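You operate a simulated robot arm through the tools that you are given. There is no shell and no other tool. Be economical: measure what you need, move in short steps, check, and stop when the job is done.

You run a simulated robot arm. Do the job below in one go: nothing can be reset, and whatever is moved stays where it is left.

TASK
Shut the hand hole cover and tighten its wing nuts in number order.

Only the result counts: the job must be done as asked and must still hold three seconds after the hand-in. Knocking over, shifting, dropping, spilling or breaking anything else fails it. Lids that push on must go on centred and level and be pressed home; caps that screw on are set level and turned clockwise until they are tight.

THE ROBOT
A 6-joint arm with a two-finger gripper, fixed in place. Base frame: the origin is at the foot of the arm, x ahead of it, y to its left, z up. Units: cm, degrees, N and s.
With the tool pointing down near the work surface it reaches from about 14 to 68 cm from the base axis. Its first joint turns from -66.0 to 66.0 degrees. Payload 2.45 kg.
Tool frame: the origin (TCP) lies between the finger pads and is the grasp point; the fingertips stand 3 cm ahead of it; z points along the fingers, y is the line along which they close. Largest opening 10.6 cm; the body of the gripper starts 7.9 cm behind the TCP.
Orientation is that of the tool frame in the base frame, as a unit quaternion [x, y, z, w]. With the fingers straight down and closing along the base's y, the tool's x points along the base's -x, its y along +y and its z along -z.

THE INTERFACE
- The arm moves only by the tool servo_tool. Its argument "steps" is a list of rows, each an object (a shift or turn left out is 0, a gripper value left out holds the last) with "translation": the shift along the tool's x, y, z in cm, a list of three; "rotation": the turn, a rotation vector about the tool's x, y, z in degrees, a list of three; "jaw": the opening, from 0 (shut) to 1 (fully open). In form: [{"translation": [dx, dy, dz], "rotation": [wx, wy, wz], "jaw": jaw}, ...]. A call has 1 to 12 rows; each row is the pose to reach, as a shift and turn from the pose commanded when the call began, along the tool's axes at that moment. Each row takes 0.2 s and may step no farther than 5 cm and 8.6 degrees from the row before; otherwise, or with a gripper value out of range, the whole call is refused. Where a pose cannot be reached the arm comes as near as it can. A force on the tool above 90 N (or 10 N above the force at the start of the call, whichever is more), or a blocked arm, ends the call early, and 0.2 s more pass. The fingers move at their own pace (about 15.3 cm/s each) and stop on an object; they squeeze with about 41 N. The grip force told is the motor's: it shows also when the fingers shut on nothing. Time passes only in rows, and 0.2 s behind the last, so rows that repeat a pose let the fingers close. It gives the time, the measured TCP pose, the force on the tool (base axes), the opening and the grip force at its end, in the units of the frame above (readings bear some noise), with the torque about the TCP (base axes, N m) and any sound that the robot's microphone picked up.
- Cameras (640 x 400 px; columns grow to the right, rows downward): "scene" is fixed at [4.53, 40.15, 143.46]; the picture's right is [-0.85, -0.52, 0.00], its down [-0.18, 0.29, -0.94] and it looks along [0.49, -0.80, -0.34] (base axes); focal length 354 px, centre (320, 200). "wrist" rides on the gripper at [7.6, -0.2, -10.6] in the tool frame; the picture's right is [0.02, 1.00, 0.00], its down [-0.78, 0.02, -0.62] and it looks along [-0.62, 0.01, 0.78] (tool axes); focal length 247 px, centre (320, 200). There is no depth. A picture from a camera that has moved, and an enlarged one, comes with that camera's place and axes in the base frame and with its lens. The place of the scene camera against the robot may be out by one fixed shift of up to 1.2 cm in any direction.
- capture(camera): a new picture of that camera. It takes no simulated time.
- enlarge(camera, box): a new picture of the part [left, top, right, bottom] of that camera's present view, enlarged. It takes no simulated time.
- job_done(): hands the job in; it is judged then, once.

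Work in short steps. Places have to be worked out from the pictures, the camera data and where the tool is seen: move nearer, look again, correct. Check each grasp and each placing, and mend what went wrong. You have 120 turns and 68 pictures in all, those below and enlarged ones among them. Open the gripper and draw the arm clear of the work before you hand the job in, unless the task says otherwise; then end with one line.

The tools are called as a command line: name --argument value ..., lists and objects as JSON in quotes. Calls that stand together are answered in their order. servo_tool: Moves the arm, as the interface text tells. Its arguments: {"type":"object","properties":{"steps":{"type":"array","items":{"type":"object","properties":{"translation":{"type":"array","items":{"type":"number"}},"rotation":{"type":"array","items":{"type":"number"}},"jaw":{"type":"number"}}}}},"required":["steps"]} The other tools are called the same way: capture (camera) takes a picture; enlarge (camera, box) takes an enlarged picture of a part of a camera's view; job_done () hands the job in.

At the start:

```text
time_s: 0.0
tcp_pos: [34.29, -25.41, 130.61]
ee_rot: [-0.001, 1.0, 0.0, 0.0]
contact_force: [-0.9, -0.1, 0.1]
moment: [0.03, -0.01, -0.04]
grip_width: 10.6
finger_force: 0.1
```

scene: 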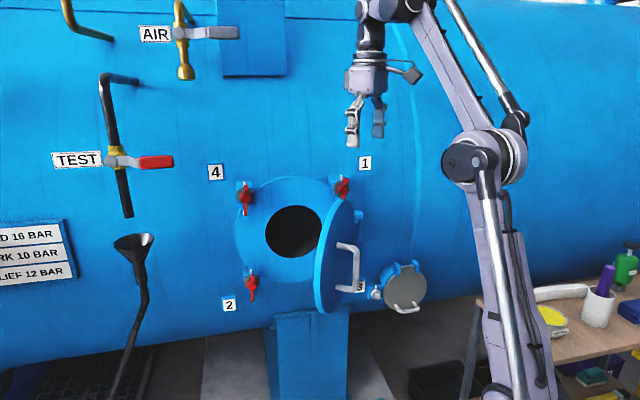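
wrist: 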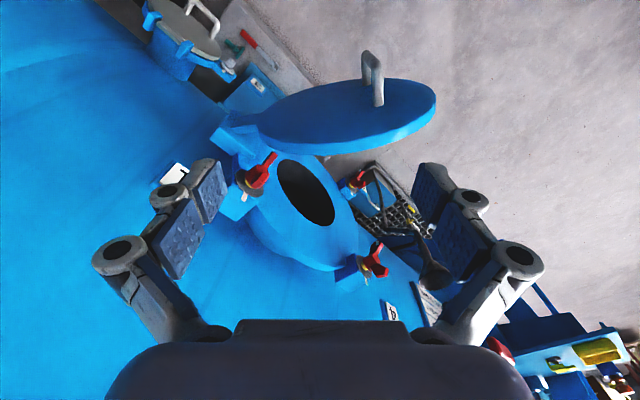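

I'll look closer at the hand hole, its cover and nuts before moving.

enlarge --camera "scene" --box '[200, 140, 440, 320]'

enlarge --camera "wrist" --box '[140, 30, 460, 330]'

```text
2.22 times, centred on (320, 230) of scene
camera zoom: at [4.53, 40.15, 143.46], right [-0.85, -0.52, 0.0], down [-0.18, 0.29, -0.94], along [0.49, -0.8, -0.34], focal length 787 px, centre (320, 133)
```

zoom: 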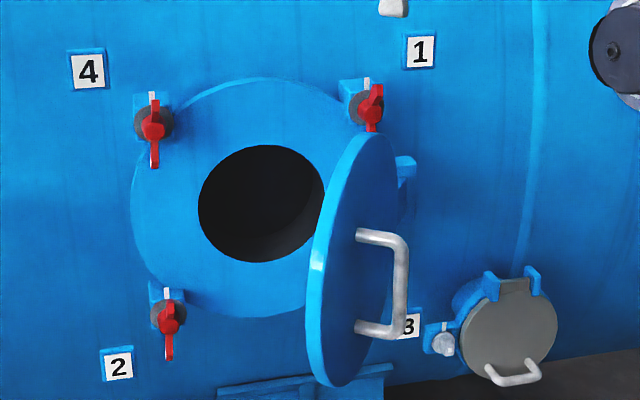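

```text
1.33 times, centred on (300, 180) of wrist
camera zoom: at [26.64, -25.58, 141.14], right [-0.02, 1.0, 0.0], down [0.78, 0.02, 0.62], along [0.62, 0.01, -0.78], focal length 329 px, centre (347, 227)
```

zoom: 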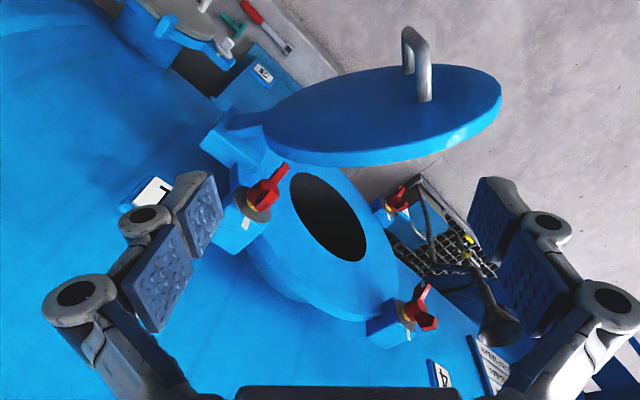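

The nuts work out near 1 (43,-33,116), 2 (59,-16,92) and 4 (59,-16,116), so the hatch faces about (-0.73, 0.69, 0), with the cover half open. I'll turn the tool to face the hatch, staying well above the cover, to get a closer look.

servo_tool --steps '[{"translation": [-0.22, 0.7, 0], "rotation": [2.83, -7.1, 2.83], "jaw": 1}, {"translation": [-0.45, 1.4, 0], "rotation": [5.67, -14.2, 5.67]}, {"translation": [-0.67, 2.1, 0], "rotation": [8.5, -21.3, 8.5]}, {"translation": [-0.9, 2.8, 0], "rotation": [11.3, -28.4, 11.3]}, {"translation": [-1.1, 3.5, 0], "rotation": [14.2, -35.5, 14.2]}, {"translation": [-1.35, 4.2, 0], "rotation": [17, -42.6, 17]}, {"translation": [-1.6, 4.9, 0], "rotation": [19.8, -49.7, 19.8]}, {"translation": [-1.8, 5.6, 0], "rotation": [22.7, -56.8, 22.7]}, {"translation": [-2.0, 6.3, 0], "rotation": [25.5, -63.9, 25.5]}, {"translation": [-2.25, 7.0, 0], "rotation": [28.3, -71, 28.3]}, {"translation": [-2.5, 7.7, 0], "rotation": [31.2, -78.1, 31.2]}, {"translation": [-2.7, 8.4, 0], "rotation": [34, -85.2, 34]}]'

capture --camera "scene"

capture --camera "wrist"

```text
time_s: 2.6
tcp_pos: [36.93, -16.93, 130.49]
ee_rot: [0.261, 0.657, -0.262, 0.657]
contact_force: [-0.2, 0.1, 0.1]
moment: [0.04, -0.03, -0.02]
grip_width: 10.61
finger_force: 0.1
```

```text
63 pictures are left
```

scene: 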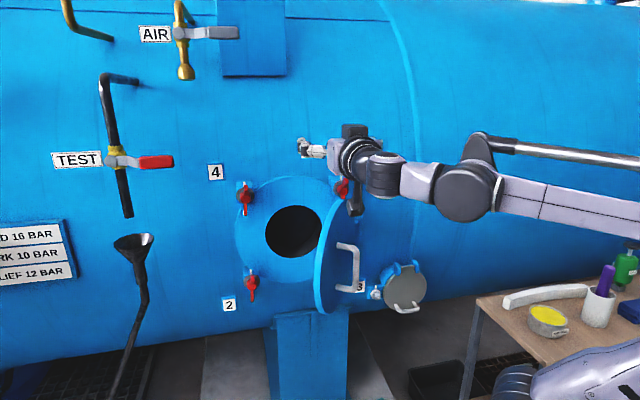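

```text
62 pictures are left
camera wrist: at [29.17, -9.75, 122.79], right [0.69, 0.72, -0.02], down [-0.44, 0.44, 0.78], along [0.58, -0.53, 0.62], focal length 247 px, centre (320, 200)
```

wrist: 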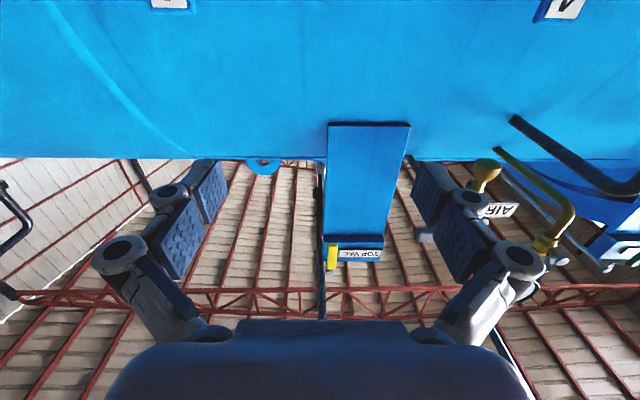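

From below, the wrist camera only sees upward. I'll roll the tool 180° about its axis so the camera sits on top and looks down at the hatch.

servo_tool --steps '[{"rotation": [0, 0, 8.5]}, {"rotation": [0, 0, 17]}, {"rotation": [0, 0, 25.5]}, {"rotation": [0, 0, 34]}, {"rotation": [0, 0, 42.5]}, {"rotation": [0, 0, 51]}, {"rotation": [0, 0, 59.5]}, {"rotation": [0, 0, 68]}, {"rotation": [0, 0, 76.5]}, {"rotation": [0, 0, 85]}, {"rotation": [0, 0, 90]}]'

servo_tool --steps '[{"rotation": [0, 0, 8.5]}, {"rotation": [0, 0, 17]}, {"rotation": [0, 0, 25.5]}, {"rotation": [0, 0, 34]}, {"rotation": [0, 0, 42.5]}, {"rotation": [0, 0, 51]}, {"rotation": [0, 0, 59.5]}, {"rotation": [0, 0, 68]}, {"rotation": [0, 0, 76.5]}, {"rotation": [0, 0, 85]}, {"rotation": [0, 0, 90]}]'

capture --camera "wrist"

```text
time_s: 5.0
tcp_pos: [36.77, -18.72, 130.5]
ee_rot: [0.662, 0.304, 0.263, 0.633]
contact_force: [0.0, 0.2, 0.0]
moment: [0.02, -0.01, 0.03]
grip_width: 10.57
finger_force: 0.1
out of reach, approached as far as the arm can: row 11
```

```text
time_s: 7.4
tcp_pos: [31.13, -26.98, 129.92]
ee_rot: [0.686, -0.241, 0.639, 0.251]
contact_force: [-0.1, 0.0, -0.6]
moment: [-0.03, -0.02, 0.02]
grip_width: 10.59
finger_force: 0.0
out of reach, approached as far as the arm can: row 1, 2, 3, 4, 5, 6, 7, 8, 9, 10, 11
```

```text
61 pictures are left
camera wrist: at [23.68, -19.98, 138.2], right [-0.65, -0.76, 0.06], down [-0.53, 0.4, -0.74], along [0.54, -0.52, -0.66], focal length 247 px, centre (320, 200)
```

wrist: 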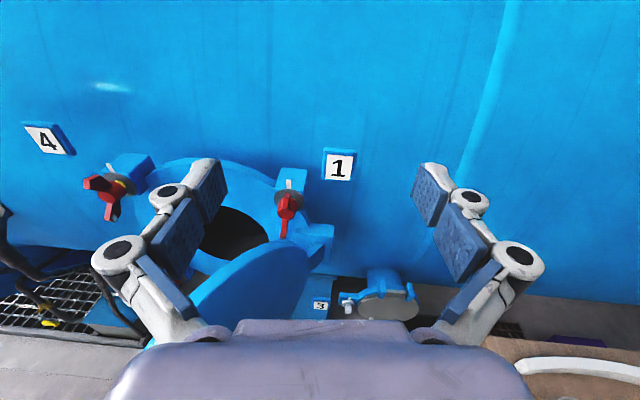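

The camera now looks down on the hatch, though the arm drifted because the pose was at its reach limit. I'll zoom in on the nuts.

enlarge --camera "wrist" --box '[70, 130, 230, 230]'

enlarge --camera "wrist" --box '[200, 140, 360, 320]'

```text
4.00 times, centred on (150, 180) of wrist
camera zoom: at [23.68, -19.98, 138.2], right [-0.65, -0.76, 0.06], down [-0.53, 0.4, -0.74], along [0.54, -0.52, -0.66], focal length 988 px, centre (1000, 280)
```

zoom: 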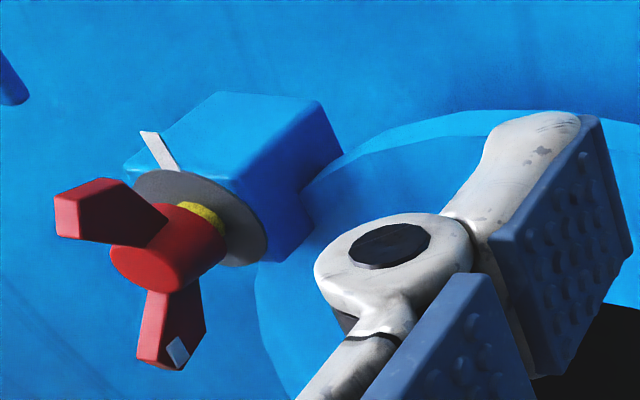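

```text
2.22 times, centred on (280, 230) of wrist
camera zoom: at [23.68, -19.98, 138.2], right [-0.65, -0.76, 0.06], down [-0.53, 0.4, -0.74], along [0.54, -0.52, -0.66], focal length 549 px, centre (409, 133)
```

zoom: 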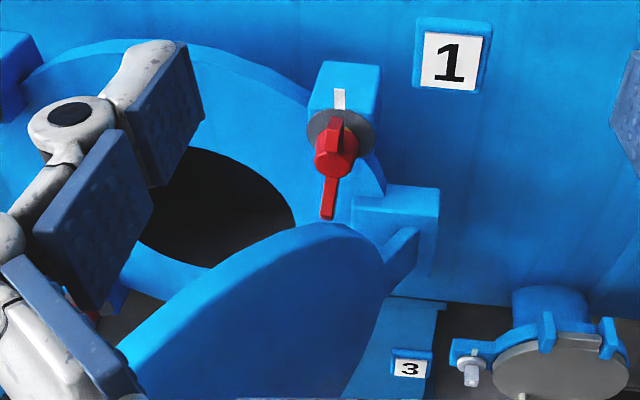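

The nuts have two vertical wings that stay clear of the cover rim, with loose (yellow) thread showing. I'll unroll to the natural wrist configuration, then pitch down 45° to push the cover shut from its outer side.

servo_tool --steps '[{"rotation": [0, 0, -8.5], "jaw": 0}, {"rotation": [0, 0, -17]}, {"rotation": [0, 0, -25.5]}, {"rotation": [0, 0, -34]}, {"rotation": [0, 0, -42.5]}, {"rotation": [0, 0, -51]}, {"rotation": [0, 0, -59.5]}, {"rotation": [0, 0, -68]}, {"rotation": [0, 0, -76.5]}, {"rotation": [0, 0, -85]}, {"rotation": [0, 0, -90]}]'

servo_tool --steps '[{"rotation": [0, 0, -8.5]}, {"rotation": [0, 0, -17]}, {"rotation": [0, 0, -25.5]}, {"rotation": [0, 0, -34]}, {"rotation": [0, 0, -42.5]}, {"rotation": [0, 0, -51]}, {"rotation": [0, 0, -59.5]}, {"rotation": [0, 0, -68]}, {"rotation": [0, 0, -76.5]}, {"rotation": [0, 0, -85]}, {"rotation": [0, 0, -90]}]'

```text
time_s: 9.8
tcp_pos: [30.87, -26.79, 130.46]
ee_rot: [0.66, 0.307, 0.261, 0.634]
contact_force: [0.3, -0.3, 0.4]
moment: [0.01, -0.03, -0.02]
grip_width: 0.01
finger_force: 28.4
out of reach, approached as far as the arm can: row 1, 2, 3, 4
```

```text
time_s: 12.2
tcp_pos: [30.8, -26.73, 130.57]
ee_rot: [0.251, 0.684, -0.264, 0.632]
contact_force: [0.4, -0.6, -0.4]
moment: [-0.03, -0.02, 0.02]
grip_width: 0.01
finger_force: 29.0
```

Orientation is restored. Now I'll pitch down 45° and move to the outer side of the cover's free edge, still above it.

servo_tool --steps '[{"translation": [2.13, 1.5, -1.44], "rotation": [-2.9, 6.8, -0.83]}, {"translation": [4.26, 3, -2.88], "rotation": [-5.8, 13.6, -1.67]}, {"translation": [6.4, 4.5, -4.32], "rotation": [-8.7, 20.4, -2.5]}, {"translation": [8.5, 6, -5.76], "rotation": [-11.6, 27.1, -3.3]}, {"translation": [10.6, 7.5, -7.2], "rotation": [-14.5, 33.9, -4.2]}, {"translation": [12.77, 9, -8.64], "rotation": [-17.4, 40.7, -5]}]'

capture --camera "scene"

capture --camera "wrist"

```text
time_s: 13.6
tcp_pos: [29.67, -14.05, 118.05]
ee_rot: [0.201, 0.902, -0.08, 0.374]
contact_force: [0.1, 0.2, 0.0]
moment: [0.0, 0.0, 0.05]
grip_width: 0.0
finger_force: 28.6
```

```text
58 pictures are left
```

scene: 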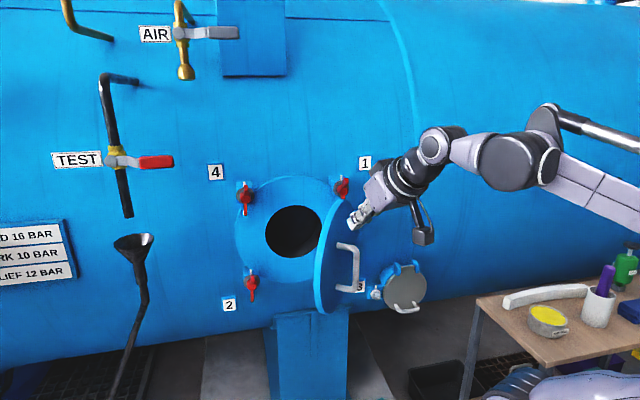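

```text
57 pictures are left
camera wrist: at [17.95, -8.73, 119.99], right [0.41, 0.91, -0.01], down [0.11, -0.04, 0.99], along [0.91, -0.41, -0.11], focal length 247 px, centre (320, 200)
```

wrist: 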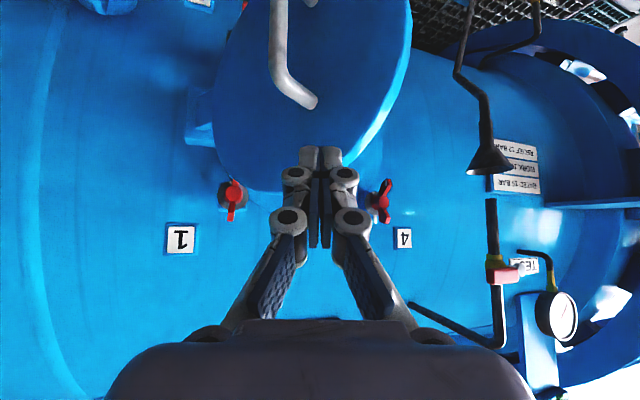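

The tip sits well outside the cover, between its handle (y ≈ -19) and its free edge (y ≈ -9.5). I'll lower the tip to z ≈ 101, then look.

servo_tool --steps '[{"translation": [2.75, 0.33, 2.55]}, {"translation": [5.5, 0.65, 5.1]}, {"translation": [8.25, 1, 7.65]}, {"translation": [11, 1.3, 10.2]}]'

capture --camera "wrist"

```text
time_s: 14.6
tcp_pos: [29.84, -12.89, 102.69]
ee_rot: [0.201, 0.901, -0.082, 0.376]
contact_force: [-0.2, 0.0, -1.0]
moment: [-0.01, 0.02, 0.03]
grip_width: 0.0
finger_force: 29.0
```

```text
56 pictures are left
camera wrist: at [18.06, -7.56, 104.78], right [0.41, 0.91, -0.01], down [0.11, -0.04, 0.99], along [0.91, -0.41, -0.11], focal length 247 px, centre (320, 200)
```

wrist: 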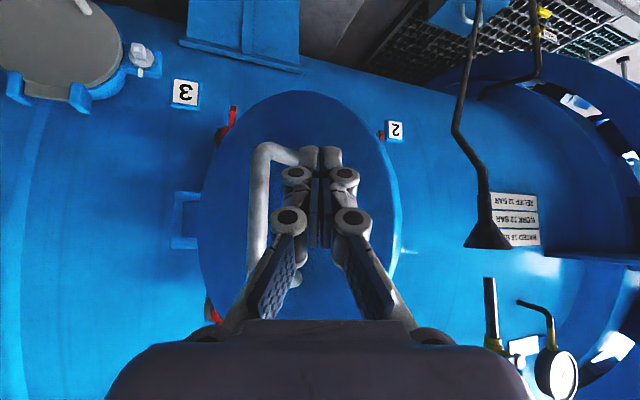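

The tip is at about (31.8, -13.8, 100.6), and the handle feet are at y ≈ -19. I'll shift slightly toward the free edge and start pushing the cover along its closing arc.

servo_tool --steps '[{"translation": [-0.5, 0.7, 0.5]}, {"translation": [-0.97, 1.31, 0.97]}, {"translation": [-1.5, 1.95, 1.5]}, {"translation": [-1.97, 2.52, 1.97]}, {"translation": [-2.55, 3.13, 2.55]}, {"translation": [-3.13, 3.73, 3.13]}, {"translation": [-3.71, 4.34, 3.71]}, {"translation": [-4.4, 4.96, 4.4]}, {"translation": [-5.1, 5.58, 5.1]}]'

capture --camera "wrist"

capture --camera "scene"

```text
time_s: 16.6
tcp_pos: [38.86, -10.93, 103.17]
ee_rot: [0.2, 0.901, -0.082, 0.376]
contact_force: [-0.6, 0.4, 0.2]
moment: [-0.02, 0.04, -0.02]
grip_width: 0.02
finger_force: 28.6
```

```text
55 pictures are left
camera wrist: at [27.0, -5.65, 105.06], right [0.41, 0.91, -0.01], down [0.11, -0.03, 0.99], along [0.91, -0.41, -0.11], focal length 247 px, centre (320, 200)
```

wrist: 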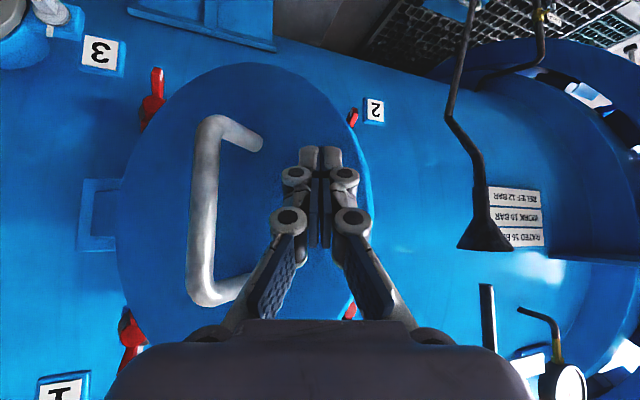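

```text
54 pictures are left
```

scene: 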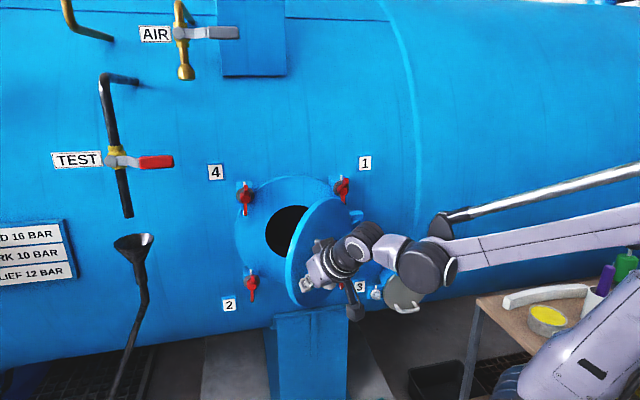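

The cover is following the push, now about 45° from closed with little force. I'll continue along the arc.

servo_tool --steps '[{"translation": [-1.09, 0.75, 1.09]}, {"translation": [-2.18, 1.44, 2.18]}, {"translation": [-3.3, 2.0, 3.3]}, {"translation": [-4.47, 2.52, 4.47]}, {"translation": [-5.7, 2.9, 5.7]}, {"translation": [-6.9, 3.19, 6.9]}, {"translation": [-8.1, 3.32, 8.1]}, {"translation": [-9.34, 3.37, 9.34]}]'

capture --camera "wrist"

```text
time_s: 18.4
tcp_pos: [52.25, -13.25, 103.1]
ee_rot: [0.201, 0.901, -0.082, 0.376]
contact_force: [-0.1, 0.6, 0.7]
moment: [-0.04, -0.02, 0.02]
grip_width: 0.0
finger_force: 28.5
```

```text
53 pictures are left
camera wrist: at [40.44, -7.97, 105.13], right [0.41, 0.91, -0.01], down [0.11, -0.03, 0.99], along [0.91, -0.41, -0.11], focal length 247 px, centre (320, 200)
```

wrist: 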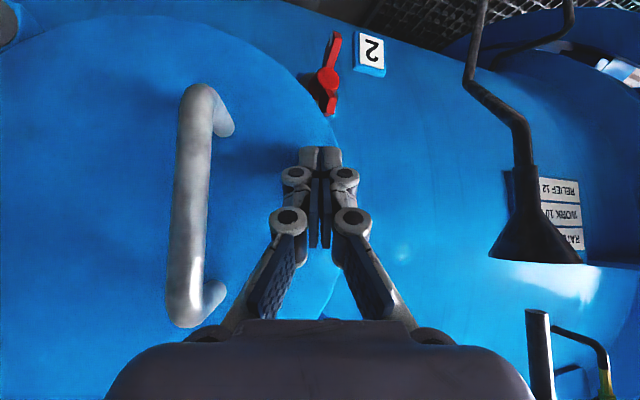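

About 13° remain. I'll continue slowly, drifting slightly inward, and press until contact force appears.

servo_tool --steps '[{"translation": [-0.75, -0.43, 0.75]}, {"translation": [-1.5, -0.86, 1.5]}, {"translation": [-2.22, -1.29, 2.22]}, {"translation": [-2.9, -1.5, 2.9]}, {"translation": [-3.55, -1.7, 3.55]}, {"translation": [-4.2, -1.85, 4.2]}, {"translation": [-4.5, -2.0, 4.5]}]'

capture --camera "wrist"

capture --camera "scene"

```text
time_s: 20.0
tcp_pos: [56.83, -17.51, 103.06]
ee_rot: [0.201, 0.903, -0.079, 0.373]
contact_force: [-36.8, 22.9, 12.5]
moment: [0.01, 0.18, -0.24]
grip_width: 0.0
finger_force: 28.4
```

```text
52 pictures are left
camera wrist: at [45.0, -12.29, 105.22], right [0.41, 0.91, -0.01], down [0.11, -0.04, 0.99], along [0.91, -0.41, -0.12], focal length 247 px, centre (320, 200)
```

wrist: 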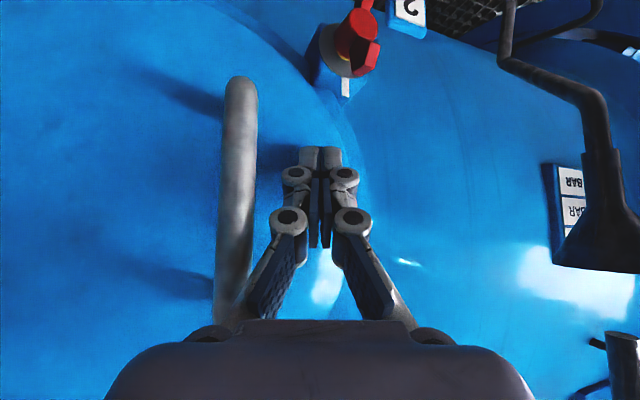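

```text
51 pictures are left
```

scene: 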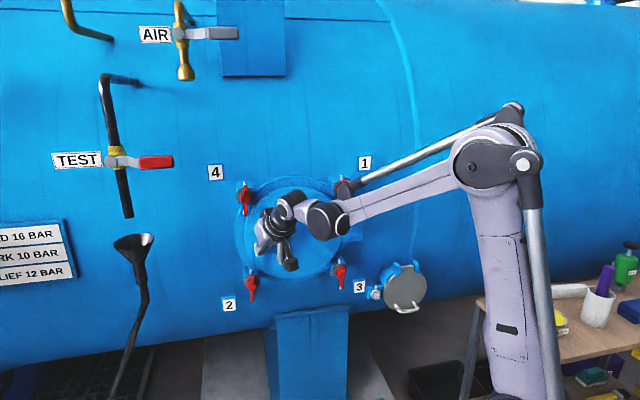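

The contact force has risen to about 45 N, so the cover seems seated. I'll press a little more to make sure, then back off along n and inspect.

servo_tool --steps '[{"translation": [-0.2, -0.1, 0.2]}, {"translation": [-0.4, -0.2, 0.4]}, {"translation": [-0.4, -0.2, 0.4]}]'

servo_tool --steps '[{"translation": [0.7, 0.3, -0.7]}, {"translation": [2.5, 0.3, -2.5]}, {"translation": [5, 0.3, -5]}, {"translation": [7, 0.3, -8]}, {"translation": [7, 0.3, -12]}, {"translation": [7, 0.3, -16]}]'

capture --camera "wrist"

enlarge --camera "scene" --box '[200, 150, 400, 310]'

```text
time_s: 20.6
tcp_pos: [56.85, -17.46, 103.0]
ee_rot: [0.199, 0.905, -0.076, 0.369]
contact_force: [-17.0, 16.1, 3.6]
moment: [0.07, 0.1, -0.04]
grip_width: 0.01
finger_force: 28.2
stopped in row 2: the force on the tool passed its limit at 94 N (the readings are from after the stop); the commanded pose is now the measured one
```

```text
time_s: 22.0
tcp_pos: [42.35, -10.81, 109.31]
ee_rot: [0.201, 0.904, -0.079, 0.37]
contact_force: [0.4, -0.2, 0.5]
moment: [-0.02, 0.01, 0.01]
grip_width: 0.0
finger_force: 28.5
```

```text
50 pictures are left
camera wrist: at [30.56, -5.49, 111.61], right [0.41, 0.91, -0.01], down [0.12, -0.04, 0.99], along [0.91, -0.4, -0.12], focal length 247 px, centre (320, 200)
```

wrist: 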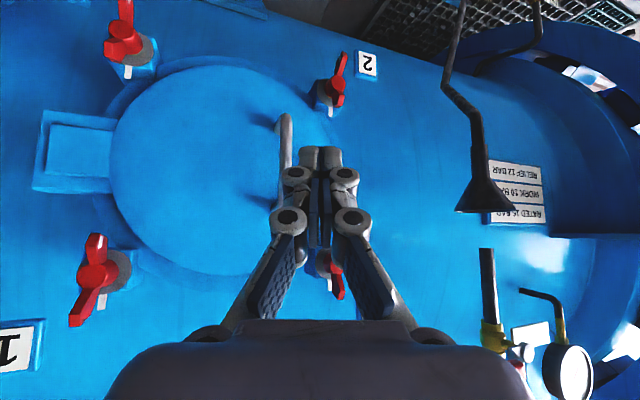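

```text
2.50 times, centred on (300, 230) of scene
camera zoom: at [4.53, 40.15, 143.46], right [-0.85, -0.52, 0.0], down [-0.18, 0.29, -0.94], along [0.49, -0.8, -0.34], focal length 886 px, centre (370, 125)
```

zoom: 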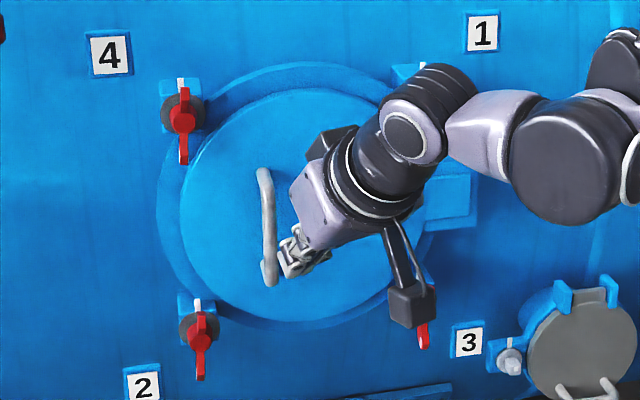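

The cover is shut flush. Next is wing nut 1, with its hub at about (43.7, -33.6, 115.8). I'll line the tool up along its axis, 12 cm out, and open the jaws.

servo_tool --steps '[{"translation": [-0.7, -2.75, -0.86], "rotation": [2.77, -7.55, 1.1], "jaw": 0.6}, {"translation": [-1.39, -5.5, -1.72], "rotation": [5.5, -15.1, 2.2]}, {"translation": [-2.08, -8.25, -2.6], "rotation": [8.3, -22.6, 3.3]}, {"translation": [-2.77, -11, -3.45], "rotation": [11.1, -30.2, 4.4]}, {"translation": [-3.47, -13.75, -4.3], "rotation": [13.8, -37.8, 5.5]}, {"translation": [-4.16, -16.5, -5.17], "rotation": [16.6, -45.3, 6.6]}]'

capture --camera "wrist"

capture --camera "scene"

```text
time_s: 23.4
tcp_pos: [34.83, -25.64, 116.03]
ee_rot: [0.254, 0.66, -0.254, 0.66]
contact_force: [0.2, -0.5, -0.1]
moment: [-0.07, 0.0, -0.03]
grip_width: 6.38
finger_force: 0.1
```

```text
48 pictures are left
camera wrist: at [26.92, -18.59, 108.29], right [0.67, 0.74, -0.02], down [-0.45, 0.43, 0.78], along [0.59, -0.52, 0.62], focal length 247 px, centre (320, 200)
```

wrist: 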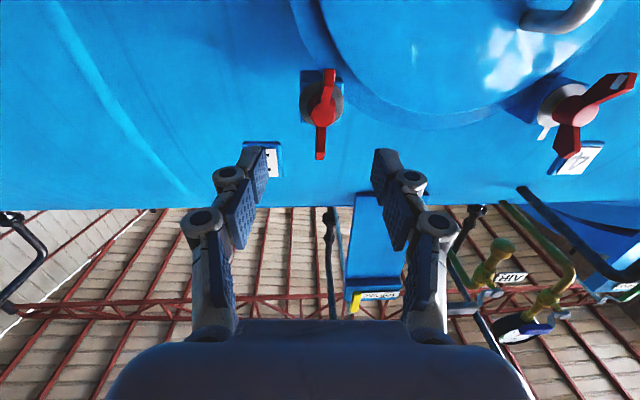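

```text
47 pictures are left
```

scene: 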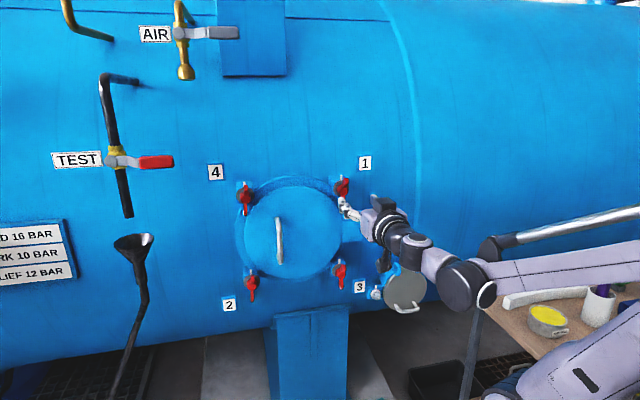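

I'll zoom in on nuts 1 and 4 in the wrist view to see wing shape, thread and marks.

enlarge --camera "wrist" --box '[260, 50, 390, 180]'

enlarge --camera "wrist" --box '[500, 60, 640, 180]'

```text
3.08 times, centred on (325, 115) of wrist
camera zoom: at [26.92, -18.59, 108.29], right [0.67, 0.74, -0.02], down [-0.45, 0.43, 0.78], along [0.59, -0.52, 0.62], focal length 760 px, centre (305, 462)
```

zoom: 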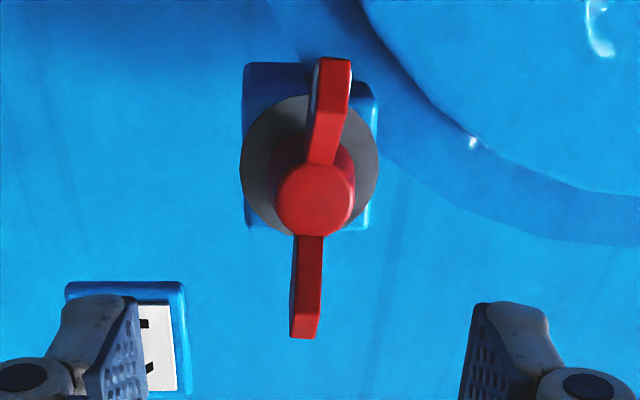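

```text
3.33 times, centred on (570, 120) of wrist
camera zoom: at [26.92, -18.59, 108.29], right [0.67, 0.74, -0.02], down [-0.45, 0.43, 0.78], along [0.59, -0.52, 0.62], focal length 823 px, centre (-513, 467)
```

zoom: 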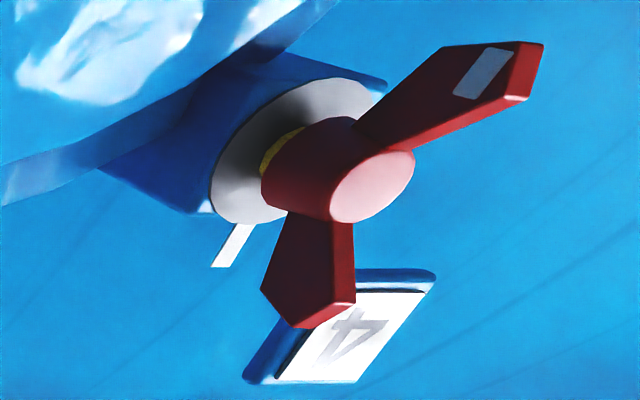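

Nut 1's wings are within about 5° of vertical; hub ≈ 2.3 cm across, front at about (43.6, -33.3, 116.1). I'll advance along the axis to straddle it, with a 0.2 cm sideways correction.

servo_tool --steps '[{"translation": [-0.1, 0.2, 2.5], "rotation": [0, 0, 3], "jaw": 0.5}, {"translation": [-0.1, 0.2, 5], "rotation": [0, 0, 5]}, {"translation": [-0.1, 0.2, 7], "rotation": [0, 0, 5]}]'

capture --camera "wrist"

enlarge --camera "scene" --box '[290, 140, 410, 240]'

```text
time_s: 24.2
tcp_pos: [40.17, -30.25, 116.27]
ee_rot: [0.283, 0.648, -0.225, 0.67]
contact_force: [-0.1, -1.2, -0.3]
moment: [0.01, -0.02, -0.02]
grip_width: 5.29
finger_force: 0.1
```

```text
44 pictures are left
camera wrist: at [32.64, -22.69, 108.44], right [0.67, 0.74, 0.07], down [-0.5, 0.38, 0.78], along [0.55, -0.56, 0.62], focal length 247 px, centre (320, 200)
```

wrist: 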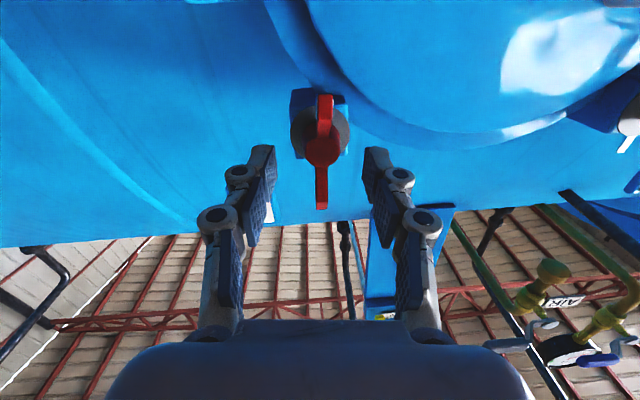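

```text
4.00 times, centred on (350, 190) of scene
camera zoom: at [4.53, 40.15, 143.46], right [-0.85, -0.52, 0.0], down [-0.18, 0.29, -0.94], along [0.49, -0.8, -0.34], focal length 1417 px, centre (200, 240)
```

zoom: 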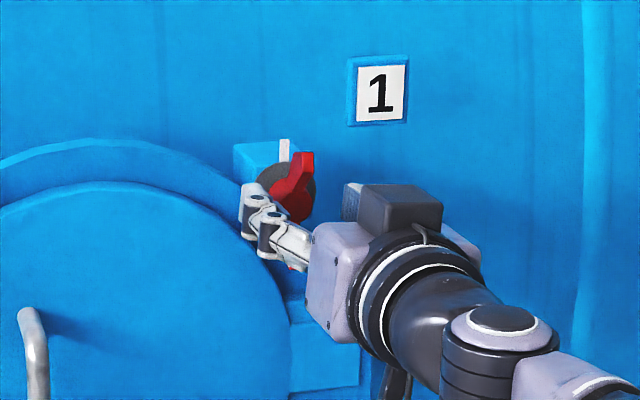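

The tool is centred on the nut and the hub front lies about 4.6 cm ahead of the TCP. I'll advance 3.4 cm and close.

servo_tool --steps '[{"translation": [0, 0, 1.7]}, {"translation": [0, 0, 3.4]}, {"translation": [0, 0, 3.4], "jaw": 0}, {"translation": [0, 0, 3.4]}, {"translation": [0, 0, 3.4]}]'

capture --camera "wrist"

```text
time_s: 25.4
tcp_pos: [42.63, -32.45, 116.14]
ee_rot: [0.282, 0.648, -0.225, 0.671]
contact_force: [-6.0, 3.8, 2.4]
moment: [-0.03, 0.03, -0.83]
grip_width: 2.16
finger_force: 44.8
```

```text
42 pictures are left
camera wrist: at [35.08, -24.86, 108.44], right [0.67, 0.74, 0.07], down [-0.49, 0.38, 0.78], along [0.55, -0.56, 0.62], focal length 247 px, centre (320, 200)
```

wrist: 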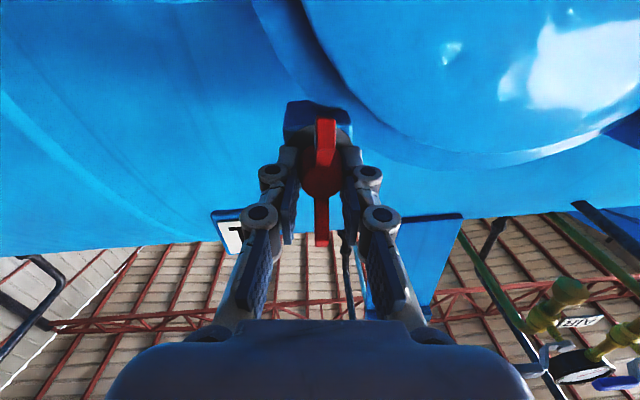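

The hub is gripped at 2.2 cm. I'll turn clockwise (+z) in steps and watch the torque.

servo_tool --steps '[{"rotation": [0, 0, 8]}, {"rotation": [0, 0, 16]}, {"rotation": [0, 0, 24]}, {"rotation": [0, 0, 32]}, {"rotation": [0, 0, 40]}]'

capture --camera "wrist"

```text
time_s: 26.6
tcp_pos: [42.46, -32.52, 115.92]
ee_rot: [0.492, 0.508, 0.015, 0.707]
contact_force: [-23.4, -10.6, -24.7]
moment: [0.22, 0.45, -0.97]
grip_width: 2.16
finger_force: 45.2
```

```text
41 pictures are left
camera wrist: at [38.28, -21.47, 110.45], right [0.49, 0.53, 0.7], down [-0.83, 0.02, 0.56], along [0.28, -0.85, 0.45], focal length 247 px, centre (320, 200)
```

wrist: 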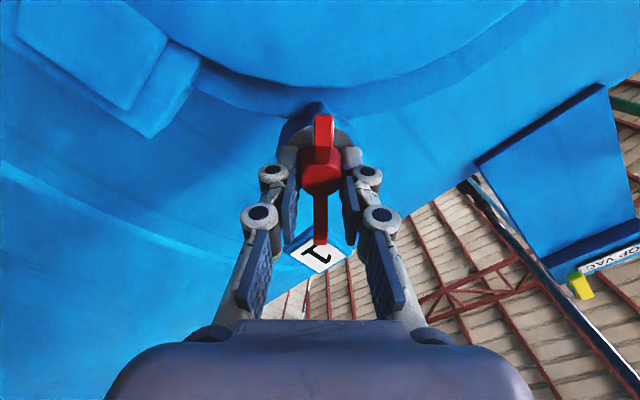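

The nut turns with the tool, but about 35 N of side force shows my axis sits about 0.5 cm too high. I'll open, recentre downward by 0.5 cm, and regrip.

servo_tool --steps '[{"jaw": 0.35}, {"translation": [0.35, -0.35, 0]}, {"translation": [0.35, -0.35, 0], "jaw": 0}, {"translation": [0.35, -0.35, 0]}, {"translation": [0.35, -0.35, 0]}]'

servo_tool --steps '[{"rotation": [0, 0, 8]}, {"rotation": [0, 0, 16]}, {"rotation": [0, 0, 24]}, {"rotation": [0, 0, 32]}, {"rotation": [0, 0, 40]}]'

```text
time_s: 27.8
tcp_pos: [42.65, -32.36, 115.59]
ee_rot: [0.487, 0.512, 0.016, 0.707]
contact_force: [-1.3, -2.0, -9.8]
moment: [0.25, 0.22, -0.79]
grip_width: 2.14
finger_force: 44.9
```

```text
time_s: 29.0
tcp_pos: [42.8, -32.13, 115.67]
ee_rot: [0.635, 0.316, 0.259, 0.655]
contact_force: [1.9, 0.9, 6.0]
moment: [-0.23, -0.31, -0.74]
grip_width: 2.11
finger_force: 45.4
```

The side forces are now small, so the axis is well centred. I'll continue clockwise.

servo_tool --steps '[{"rotation": [0, 0, 8]}, {"rotation": [0, 0, 16]}, {"rotation": [0, 0, 24]}, {"rotation": [0, 0, 32]}, {"rotation": [0, 0, 40]}]'

capture --camera "wrist"

```text
time_s: 30.2
tcp_pos: [40.37, -35.03, 115.41]
ee_rot: [0.709, 0.083, 0.466, 0.523]
contact_force: [-18.3, -0.5, -19.2]
moment: [-0.35, 0.51, -0.17]
grip_width: 1.42
finger_force: 40.4
out of reach, approached as far as the arm can: row 1, 2, 3, 4, 5
```

```text
40 pictures are left
camera wrist: at [36.81, -23.25, 119.84], right [-0.36, -0.43, 0.83], down [-0.9, -0.07, -0.42], along [0.24, -0.9, -0.36], focal length 247 px, centre (320, 200)
```

wrist: 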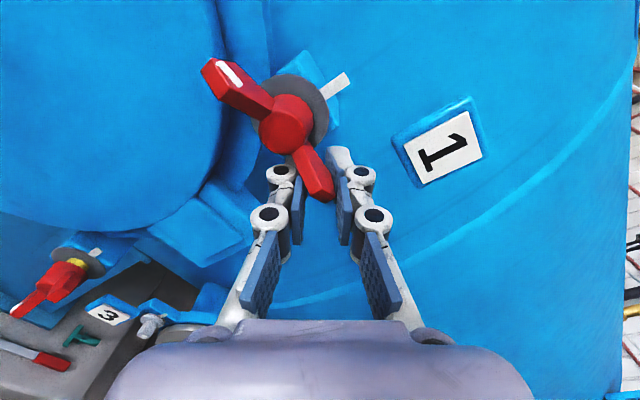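

At roll ≈ +88° the wrist hit its limit, and the arm drifted and slipped onto a wing. The marked wing has turned from 6 o'clock to about 8:30. I'll open slightly and back straight out.

servo_tool --steps '[{"jaw": 0.24}, {"jaw": 0.24}, {"translation": [0, 0, -2], "jaw": 0.24}, {"translation": [0, 0, -4]}, {"translation": [0, 0, -7]}, {"translation": [0, 0, -10]}]'

enlarge --camera "wrist" --box '[150, 20, 470, 220]'

```text
time_s: 31.6
tcp_pos: [32.49, -29.02, 115.61]
ee_rot: [0.704, 0.082, 0.469, 0.528]
contact_force: [-0.3, 0.4, -0.7]
moment: [0.03, 0.02, -0.04]
grip_width: 2.54
finger_force: 0.0
out of reach, approached as far as the arm can: row 3, 4, 5, 6
```

```text
2.00 times, centred on (310, 120) of wrist
camera zoom: at [28.86, -17.18, 119.82], right [-0.37, -0.42, 0.83], down [-0.9, -0.07, -0.43], along [0.24, -0.91, -0.35], focal length 494 px, centre (340, 360)
```

zoom: 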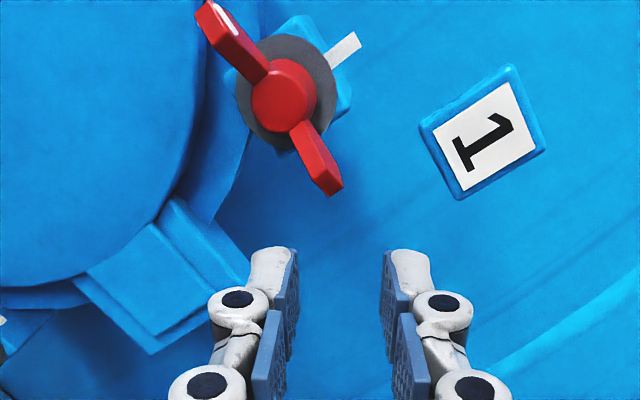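

The nut now sits a quarter turn from its start. I'll swing the wrist back by 204° to get a fresh stroke at the far end of its roll range.

servo_tool --steps '[{"rotation": [0, 0, -8.5], "jaw": 0.5}, {"rotation": [0, 0, -17]}, {"rotation": [0, 0, -25.5]}, {"rotation": [0, 0, -34]}, {"rotation": [0, 0, -42.5]}, {"rotation": [0, 0, -51]}, {"rotation": [0, 0, -59.5]}, {"rotation": [0, 0, -68]}, {"rotation": [0, 0, -76.5]}, {"rotation": [0, 0, -85]}, {"rotation": [0, 0, -93.5]}, {"rotation": [0, 0, -102]}]'

servo_tool --steps '[{"rotation": [0, 0, -8.5]}, {"rotation": [0, 0, -17]}, {"rotation": [0, 0, -25.5]}, {"rotation": [0, 0, -34]}, {"rotation": [0, 0, -42.5]}, {"rotation": [0, 0, -51]}, {"rotation": [0, 0, -59.5]}, {"rotation": [0, 0, -68]}, {"rotation": [0, 0, -76.5]}, {"rotation": [0, 0, -85]}, {"rotation": [0, 0, -93.5]}, {"rotation": [0, 0, -102]}]'

```text
time_s: 34.2
tcp_pos: [32.45, -29.13, 115.62]
ee_rot: [0.381, 0.596, -0.119, 0.697]
contact_force: [0.0, -1.2, -0.5]
moment: [0.01, 0.0, 0.02]
grip_width: 5.31
finger_force: 0.0
```

```text
time_s: 36.8
tcp_pos: [32.29, -29.2, 115.66]
ee_rot: [-0.223, 0.672, -0.616, 0.346]
contact_force: [-0.8, 0.4, -0.8]
moment: [-0.03, -0.01, 0.0]
grip_width: 5.3
finger_force: 0.1
```

Roll -79° was reached without drift. I'll move sideways onto the nut axis (u +4.8 cm), turn another -11°, and look.

servo_tool --steps '[{"translation": [-2.36, 0.46, 0], "rotation": [0, 0, -5]}, {"translation": [-4.72, 0.91, 0], "rotation": [0, 0, -11]}, {"translation": [-4.72, 0.91, 3], "rotation": [0, 0, -11]}, {"translation": [-4.72, 0.91, 5], "rotation": [0, 0, -11]}]'

capture --camera "wrist"

```text
time_s: 37.8
tcp_pos: [39.44, -28.95, 115.7]
ee_rot: [-0.286, 0.647, -0.646, 0.286]
contact_force: [0.6, -0.2, -0.2]
moment: [-0.03, 0.02, 0.03]
grip_width: 5.32
finger_force: 0.2
```

```text
38 pictures are left
camera wrist: at [26.51, -27.47, 115.74], right [-0.01, -0.02, -1.0], down [0.07, 1.0, -0.02], along [1.0, -0.07, -0.01], focal length 247 px, centre (320, 200)
```

wrist: 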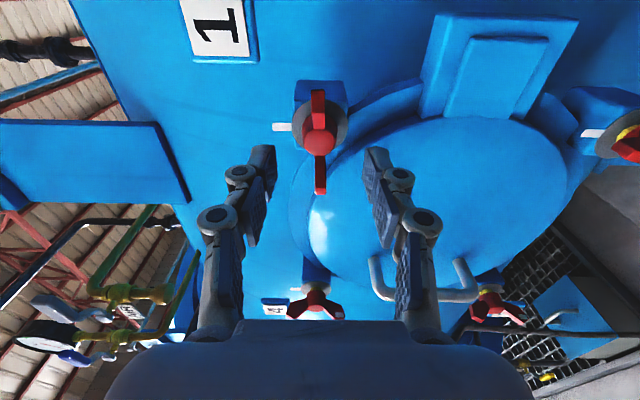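

Aligned; the hub is centred and about 5.3 cm ahead. I'll advance 4.2 cm, grip and turn 40°.

servo_tool --steps '[{"translation": [0.1, 0, 2.1]}, {"translation": [0.1, 0, 4.2]}, {"translation": [0.1, 0, 4.2], "jaw": 0}, {"translation": [0.1, 0, 4.2]}, {"translation": [0.1, 0, 4.2]}]'

servo_tool --steps '[{"rotation": [0, 0, 8]}, {"rotation": [0, 0, 16]}, {"rotation": [0, 0, 24]}, {"rotation": [0, 0, 32]}, {"rotation": [0, 0, 40]}]'

```text
time_s: 39.0
tcp_pos: [42.51, -31.79, 115.74]
ee_rot: [0.286, -0.646, 0.647, -0.286]
contact_force: [-3.8, 0.1, 29.6]
moment: [-0.62, -0.57, -0.21]
grip_width: 2.18
finger_force: 44.9
```

```text
time_s: 40.2
tcp_pos: [42.27, -32.03, 115.64]
ee_rot: [-0.045, 0.705, -0.511, 0.49]
contact_force: [-3.7, -3.8, 53.9]
moment: [-1.23, -1.2, -0.28]
grip_width: 2.15
finger_force: 45.3
```

The nut turns freely, but there's 54 N of upward side force. I'll shift up 0.4 cm while continuing to turn.

servo_tool --steps '[{"translation": [-0.13, -0.15, 0]}, {"translation": [-0.26, -0.31, 0]}, {"translation": [-0.26, -0.31, 0], "rotation": [0, 0, 8]}, {"translation": [-0.26, -0.31, 0], "rotation": [0, 0, 16]}, {"translation": [-0.26, -0.31, 0], "rotation": [0, 0, 24]}]'

capture --camera "wrist"

```text
time_s: 41.4
tcp_pos: [42.24, -31.85, 115.99]
ee_rot: [0.101, 0.7, -0.396, 0.586]
contact_force: [-10.1, 1.2, -17.5]
moment: [-0.3, -0.26, -0.54]
grip_width: 2.21
finger_force: 45.0
```

```text
37 pictures are left
camera wrist: at [32.09, -27.33, 109.09], right [0.6, 0.66, -0.46], down [-0.22, 0.68, 0.7], along [0.77, -0.32, 0.55], focal length 247 px, centre (320, 200)
```

wrist: 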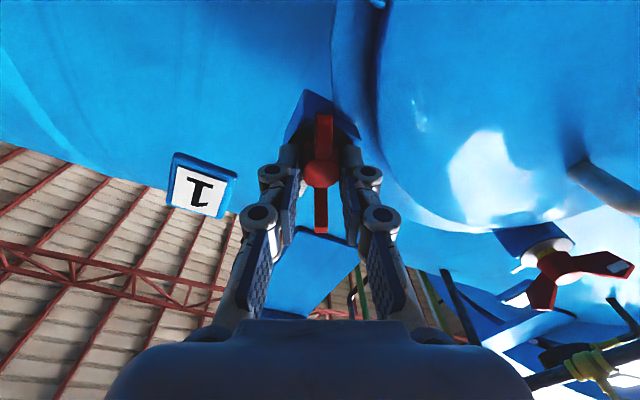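

The side force is now under 20 N and the wings stay aligned with the tool. I'll keep turning clockwise.

servo_tool --steps '[{"translation": [0.1, 0.05, 0], "rotation": [0, 0, 8]}, {"translation": [0.1, 0.05, 0], "rotation": [0, 0, 16]}, {"translation": [0.1, 0.05, 0], "rotation": [0, 0, 24]}, {"translation": [0.1, 0.05, 0], "rotation": [0, 0, 32]}]'

servo_tool --steps '[{"rotation": [0, 0, 8]}, {"rotation": [0, 0, 16]}, {"rotation": [0, 0, 24]}, {"rotation": [0, 0, 32]}]'

```text
time_s: 42.4
tcp_pos: [42.15, -32.13, 115.94]
ee_rot: [0.291, 0.644, -0.222, 0.671]
contact_force: [-16.6, -7.8, 7.3]
moment: [-1.3, 0.44, -0.91]
grip_width: 2.27
finger_force: 44.9
```

```text
time_s: 43.4
tcp_pos: [42.14, -32.17, 115.86]
ee_rot: [0.459, 0.538, -0.03, 0.706]
contact_force: [-13.5, -18.6, -8.9]
moment: [-0.51, 0.9, -1.16]
grip_width: 3.05
finger_force: 44.5
```

Axial torque reached ~1.3 N·m near the half-turn point, and then the jaw width grew, so the pads are slipping. The nut seems tight; I'll check the picture.

capture --camera "wrist"

```text
36 pictures are left
camera wrist: at [37.5, -21.56, 109.77], right [0.54, 0.59, 0.6], down [-0.78, 0.08, 0.63], along [0.32, -0.81, 0.5], focal length 247 px, centre (320, 200)
```

wrist: 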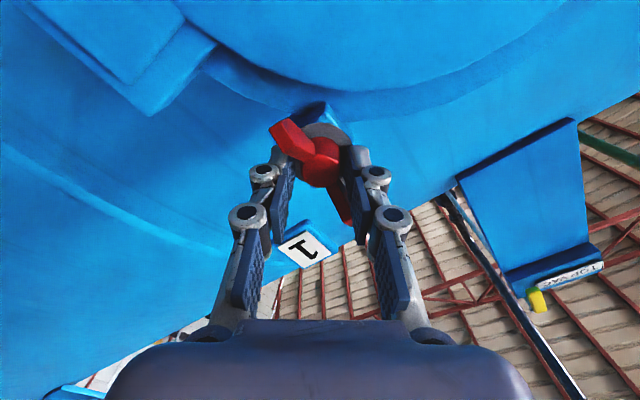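

The tool has slipped past the nut by about 25°. I'll rotate back to unload, open, withdraw, and inspect the mark against the index.

servo_tool --steps '[{"jaw": 0.33}, {"rotation": [0, 0, -8], "jaw": 0.45}, {"rotation": [0, 0, -16]}, {"rotation": [0, 0, -24]}, {"rotation": [0, 0, -30], "translation": [0, 0, -3]}, {"rotation": [0, 0, -30], "translation": [0, 0, -7]}]'

enlarge --camera "wrist" --box '[220, 40, 420, 200]'

enlarge --camera "scene" --box '[220, 160, 380, 310]'

```text
time_s: 44.8
tcp_pos: [37.17, -27.29, 115.82]
ee_rot: [0.299, 0.641, -0.209, 0.676]
contact_force: [0.4, 0.0, 1.1]
moment: [0.01, 0.0, 0.01]
grip_width: 4.75
finger_force: 0.1
```

```text
2.50 times, centred on (320, 120) of wrist
camera zoom: at [29.92, -19.37, 108.25], right [0.67, 0.74, 0.12], down [-0.52, 0.35, 0.78], along [0.53, -0.58, 0.62], focal length 617 px, centre (320, 400)
```

zoom: 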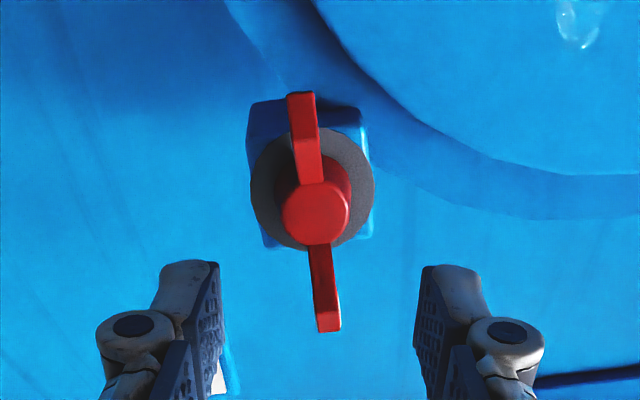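

```text
2.67 times, centred on (300, 235) of scene
camera zoom: at [4.53, 40.15, 143.46], right [-0.85, -0.52, 0.0], down [-0.18, 0.29, -0.94], along [0.49, -0.8, -0.34], focal length 945 px, centre (373, 107)
```

zoom: 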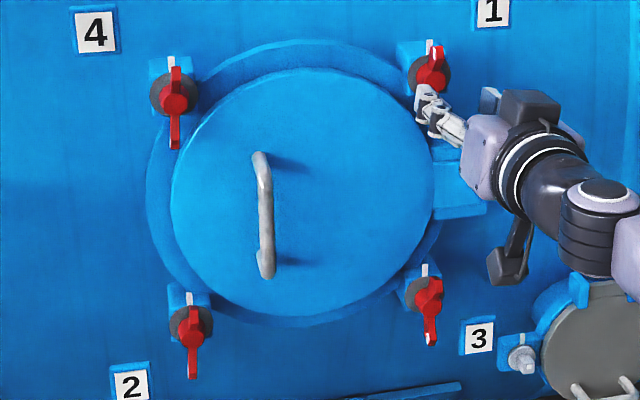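

enlarge --camera "scene" --box '[325, 165, 365, 205]'

```text
10.00 times, centred on (345, 185) of scene
camera zoom: at [4.53, 40.15, 143.46], right [-0.85, -0.52, 0.0], down [-0.18, 0.29, -0.94], along [0.49, -0.8, -0.34], focal length 3543 px, centre (70, 350)
```

zoom: 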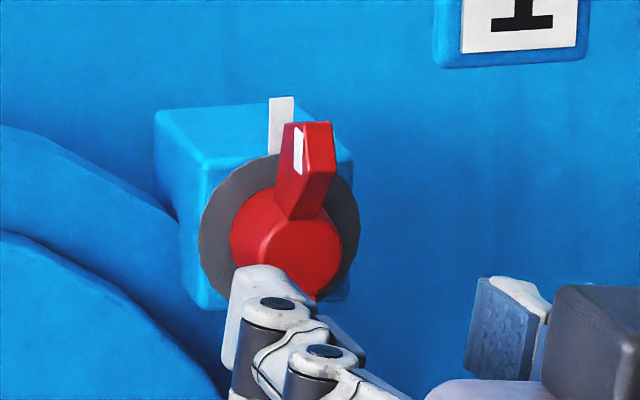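

The marked wing now stands at the top index, so half a turn from start is evidently the tight stop. I'll regrip flush and give one more firm twist to confirm that it resists.

servo_tool --steps '[{"translation": [0, 0, 3.5], "rotation": [0, 0, -6]}, {"translation": [0, 0, 6.9], "rotation": [0, 0, -6]}, {"translation": [0, 0, 6.9], "rotation": [0, 0, -6], "jaw": 0}, {"translation": [0, 0, 6.9], "rotation": [0, 0, -6]}, {"translation": [0, 0, 6.9], "rotation": [0, 0, -6]}]'

servo_tool --steps '[{"rotation": [0, 0, 5]}, {"rotation": [0, 0, 10]}]'

servo_tool --steps '[{"rotation": [0, 0, 4]}, {"rotation": [0, 0, 8]}]'

```text
time_s: 46.0
tcp_pos: [42.31, -31.91, 115.76]
ee_rot: [0.269, 0.654, -0.246, 0.663]
contact_force: [-12.9, -11.1, -2.7]
moment: [-0.8, -0.02, -0.78]
grip_width: 2.17
finger_force: 45.1
```

```text
time_s: 46.6
tcp_pos: [42.1, -31.87, 116.01]
ee_rot: [0.325, 0.628, -0.188, 0.682]
contact_force: [-17.1, -10.2, 10.6]
moment: [-1.45, 0.4, -0.98]
grip_width: 2.46
finger_force: 44.9
```

```text
time_s: 47.2
tcp_pos: [42.09, -31.89, 115.91]
ee_rot: [0.369, 0.603, -0.141, 0.693]
contact_force: [-15.2, -12.2, 6.4]
moment: [-0.96, 0.42, -1.02]
grip_width: 2.69
finger_force: 45.5
```

Torque is about 1.4 N·m, the nut doesn't move and the pads slip, so nut 1 is tight. I'll unload, open and retreat 12 cm.

servo_tool --steps '[{"jaw": 0.3}, {"rotation": [0, 0, -8], "jaw": 0.45}, {"rotation": [0, 0, -16]}, {"rotation": [0, 0, -16], "translation": [0, 0, -3]}, {"rotation": [0, 0, -16], "translation": [0, 0, -7.5]}, {"rotation": [0, 0, -16], "translation": [0, 0, -12]}]'

servo_tool --steps '[{"rotation": [0, 0, -8.5], "translation": [0, 2, 0]}, {"rotation": [0, 0, -17], "translation": [0, 4, 0]}, {"rotation": [0, 0, -25.5], "translation": [1, 7, 0]}, {"rotation": [0, 0, -34], "translation": [3, 10, 0]}, {"rotation": [0, 0, -42.5], "translation": [6, 12, 0]}, {"rotation": [0, 0, -51], "translation": [9, 14, 0]}, {"rotation": [0, 0, -59.5], "translation": [12, 16, 0]}, {"rotation": [0, 0, -68], "translation": [15, 18, 0]}, {"rotation": [0, 0, -76.5], "translation": [18, 20, 0]}, {"rotation": [0, 0, -85], "translation": [21, 22, 0]}, {"rotation": [0, 0, -93.5], "translation": [23, 22.8, 0]}]'

```text
time_s: 48.6
tcp_pos: [33.22, -23.51, 115.65]
ee_rot: [0.277, 0.65, -0.232, 0.668]
contact_force: [-0.2, 1.3, 0.3]
moment: [0.03, 0.02, -0.03]
grip_width: 4.77
finger_force: 0.0
```

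```text
time_s: 51.0
tcp_pos: [53.38, -4.52, 98.48]
ee_rot: [-0.283, 0.648, -0.646, 0.288]
contact_force: [-0.3, 0.5, -0.3]
moment: [0.0, -0.03, 0.0]
grip_width: 4.76
finger_force: 0.0
out of reach, approached as far as the arm can: row 8, 9, 10, 11
```

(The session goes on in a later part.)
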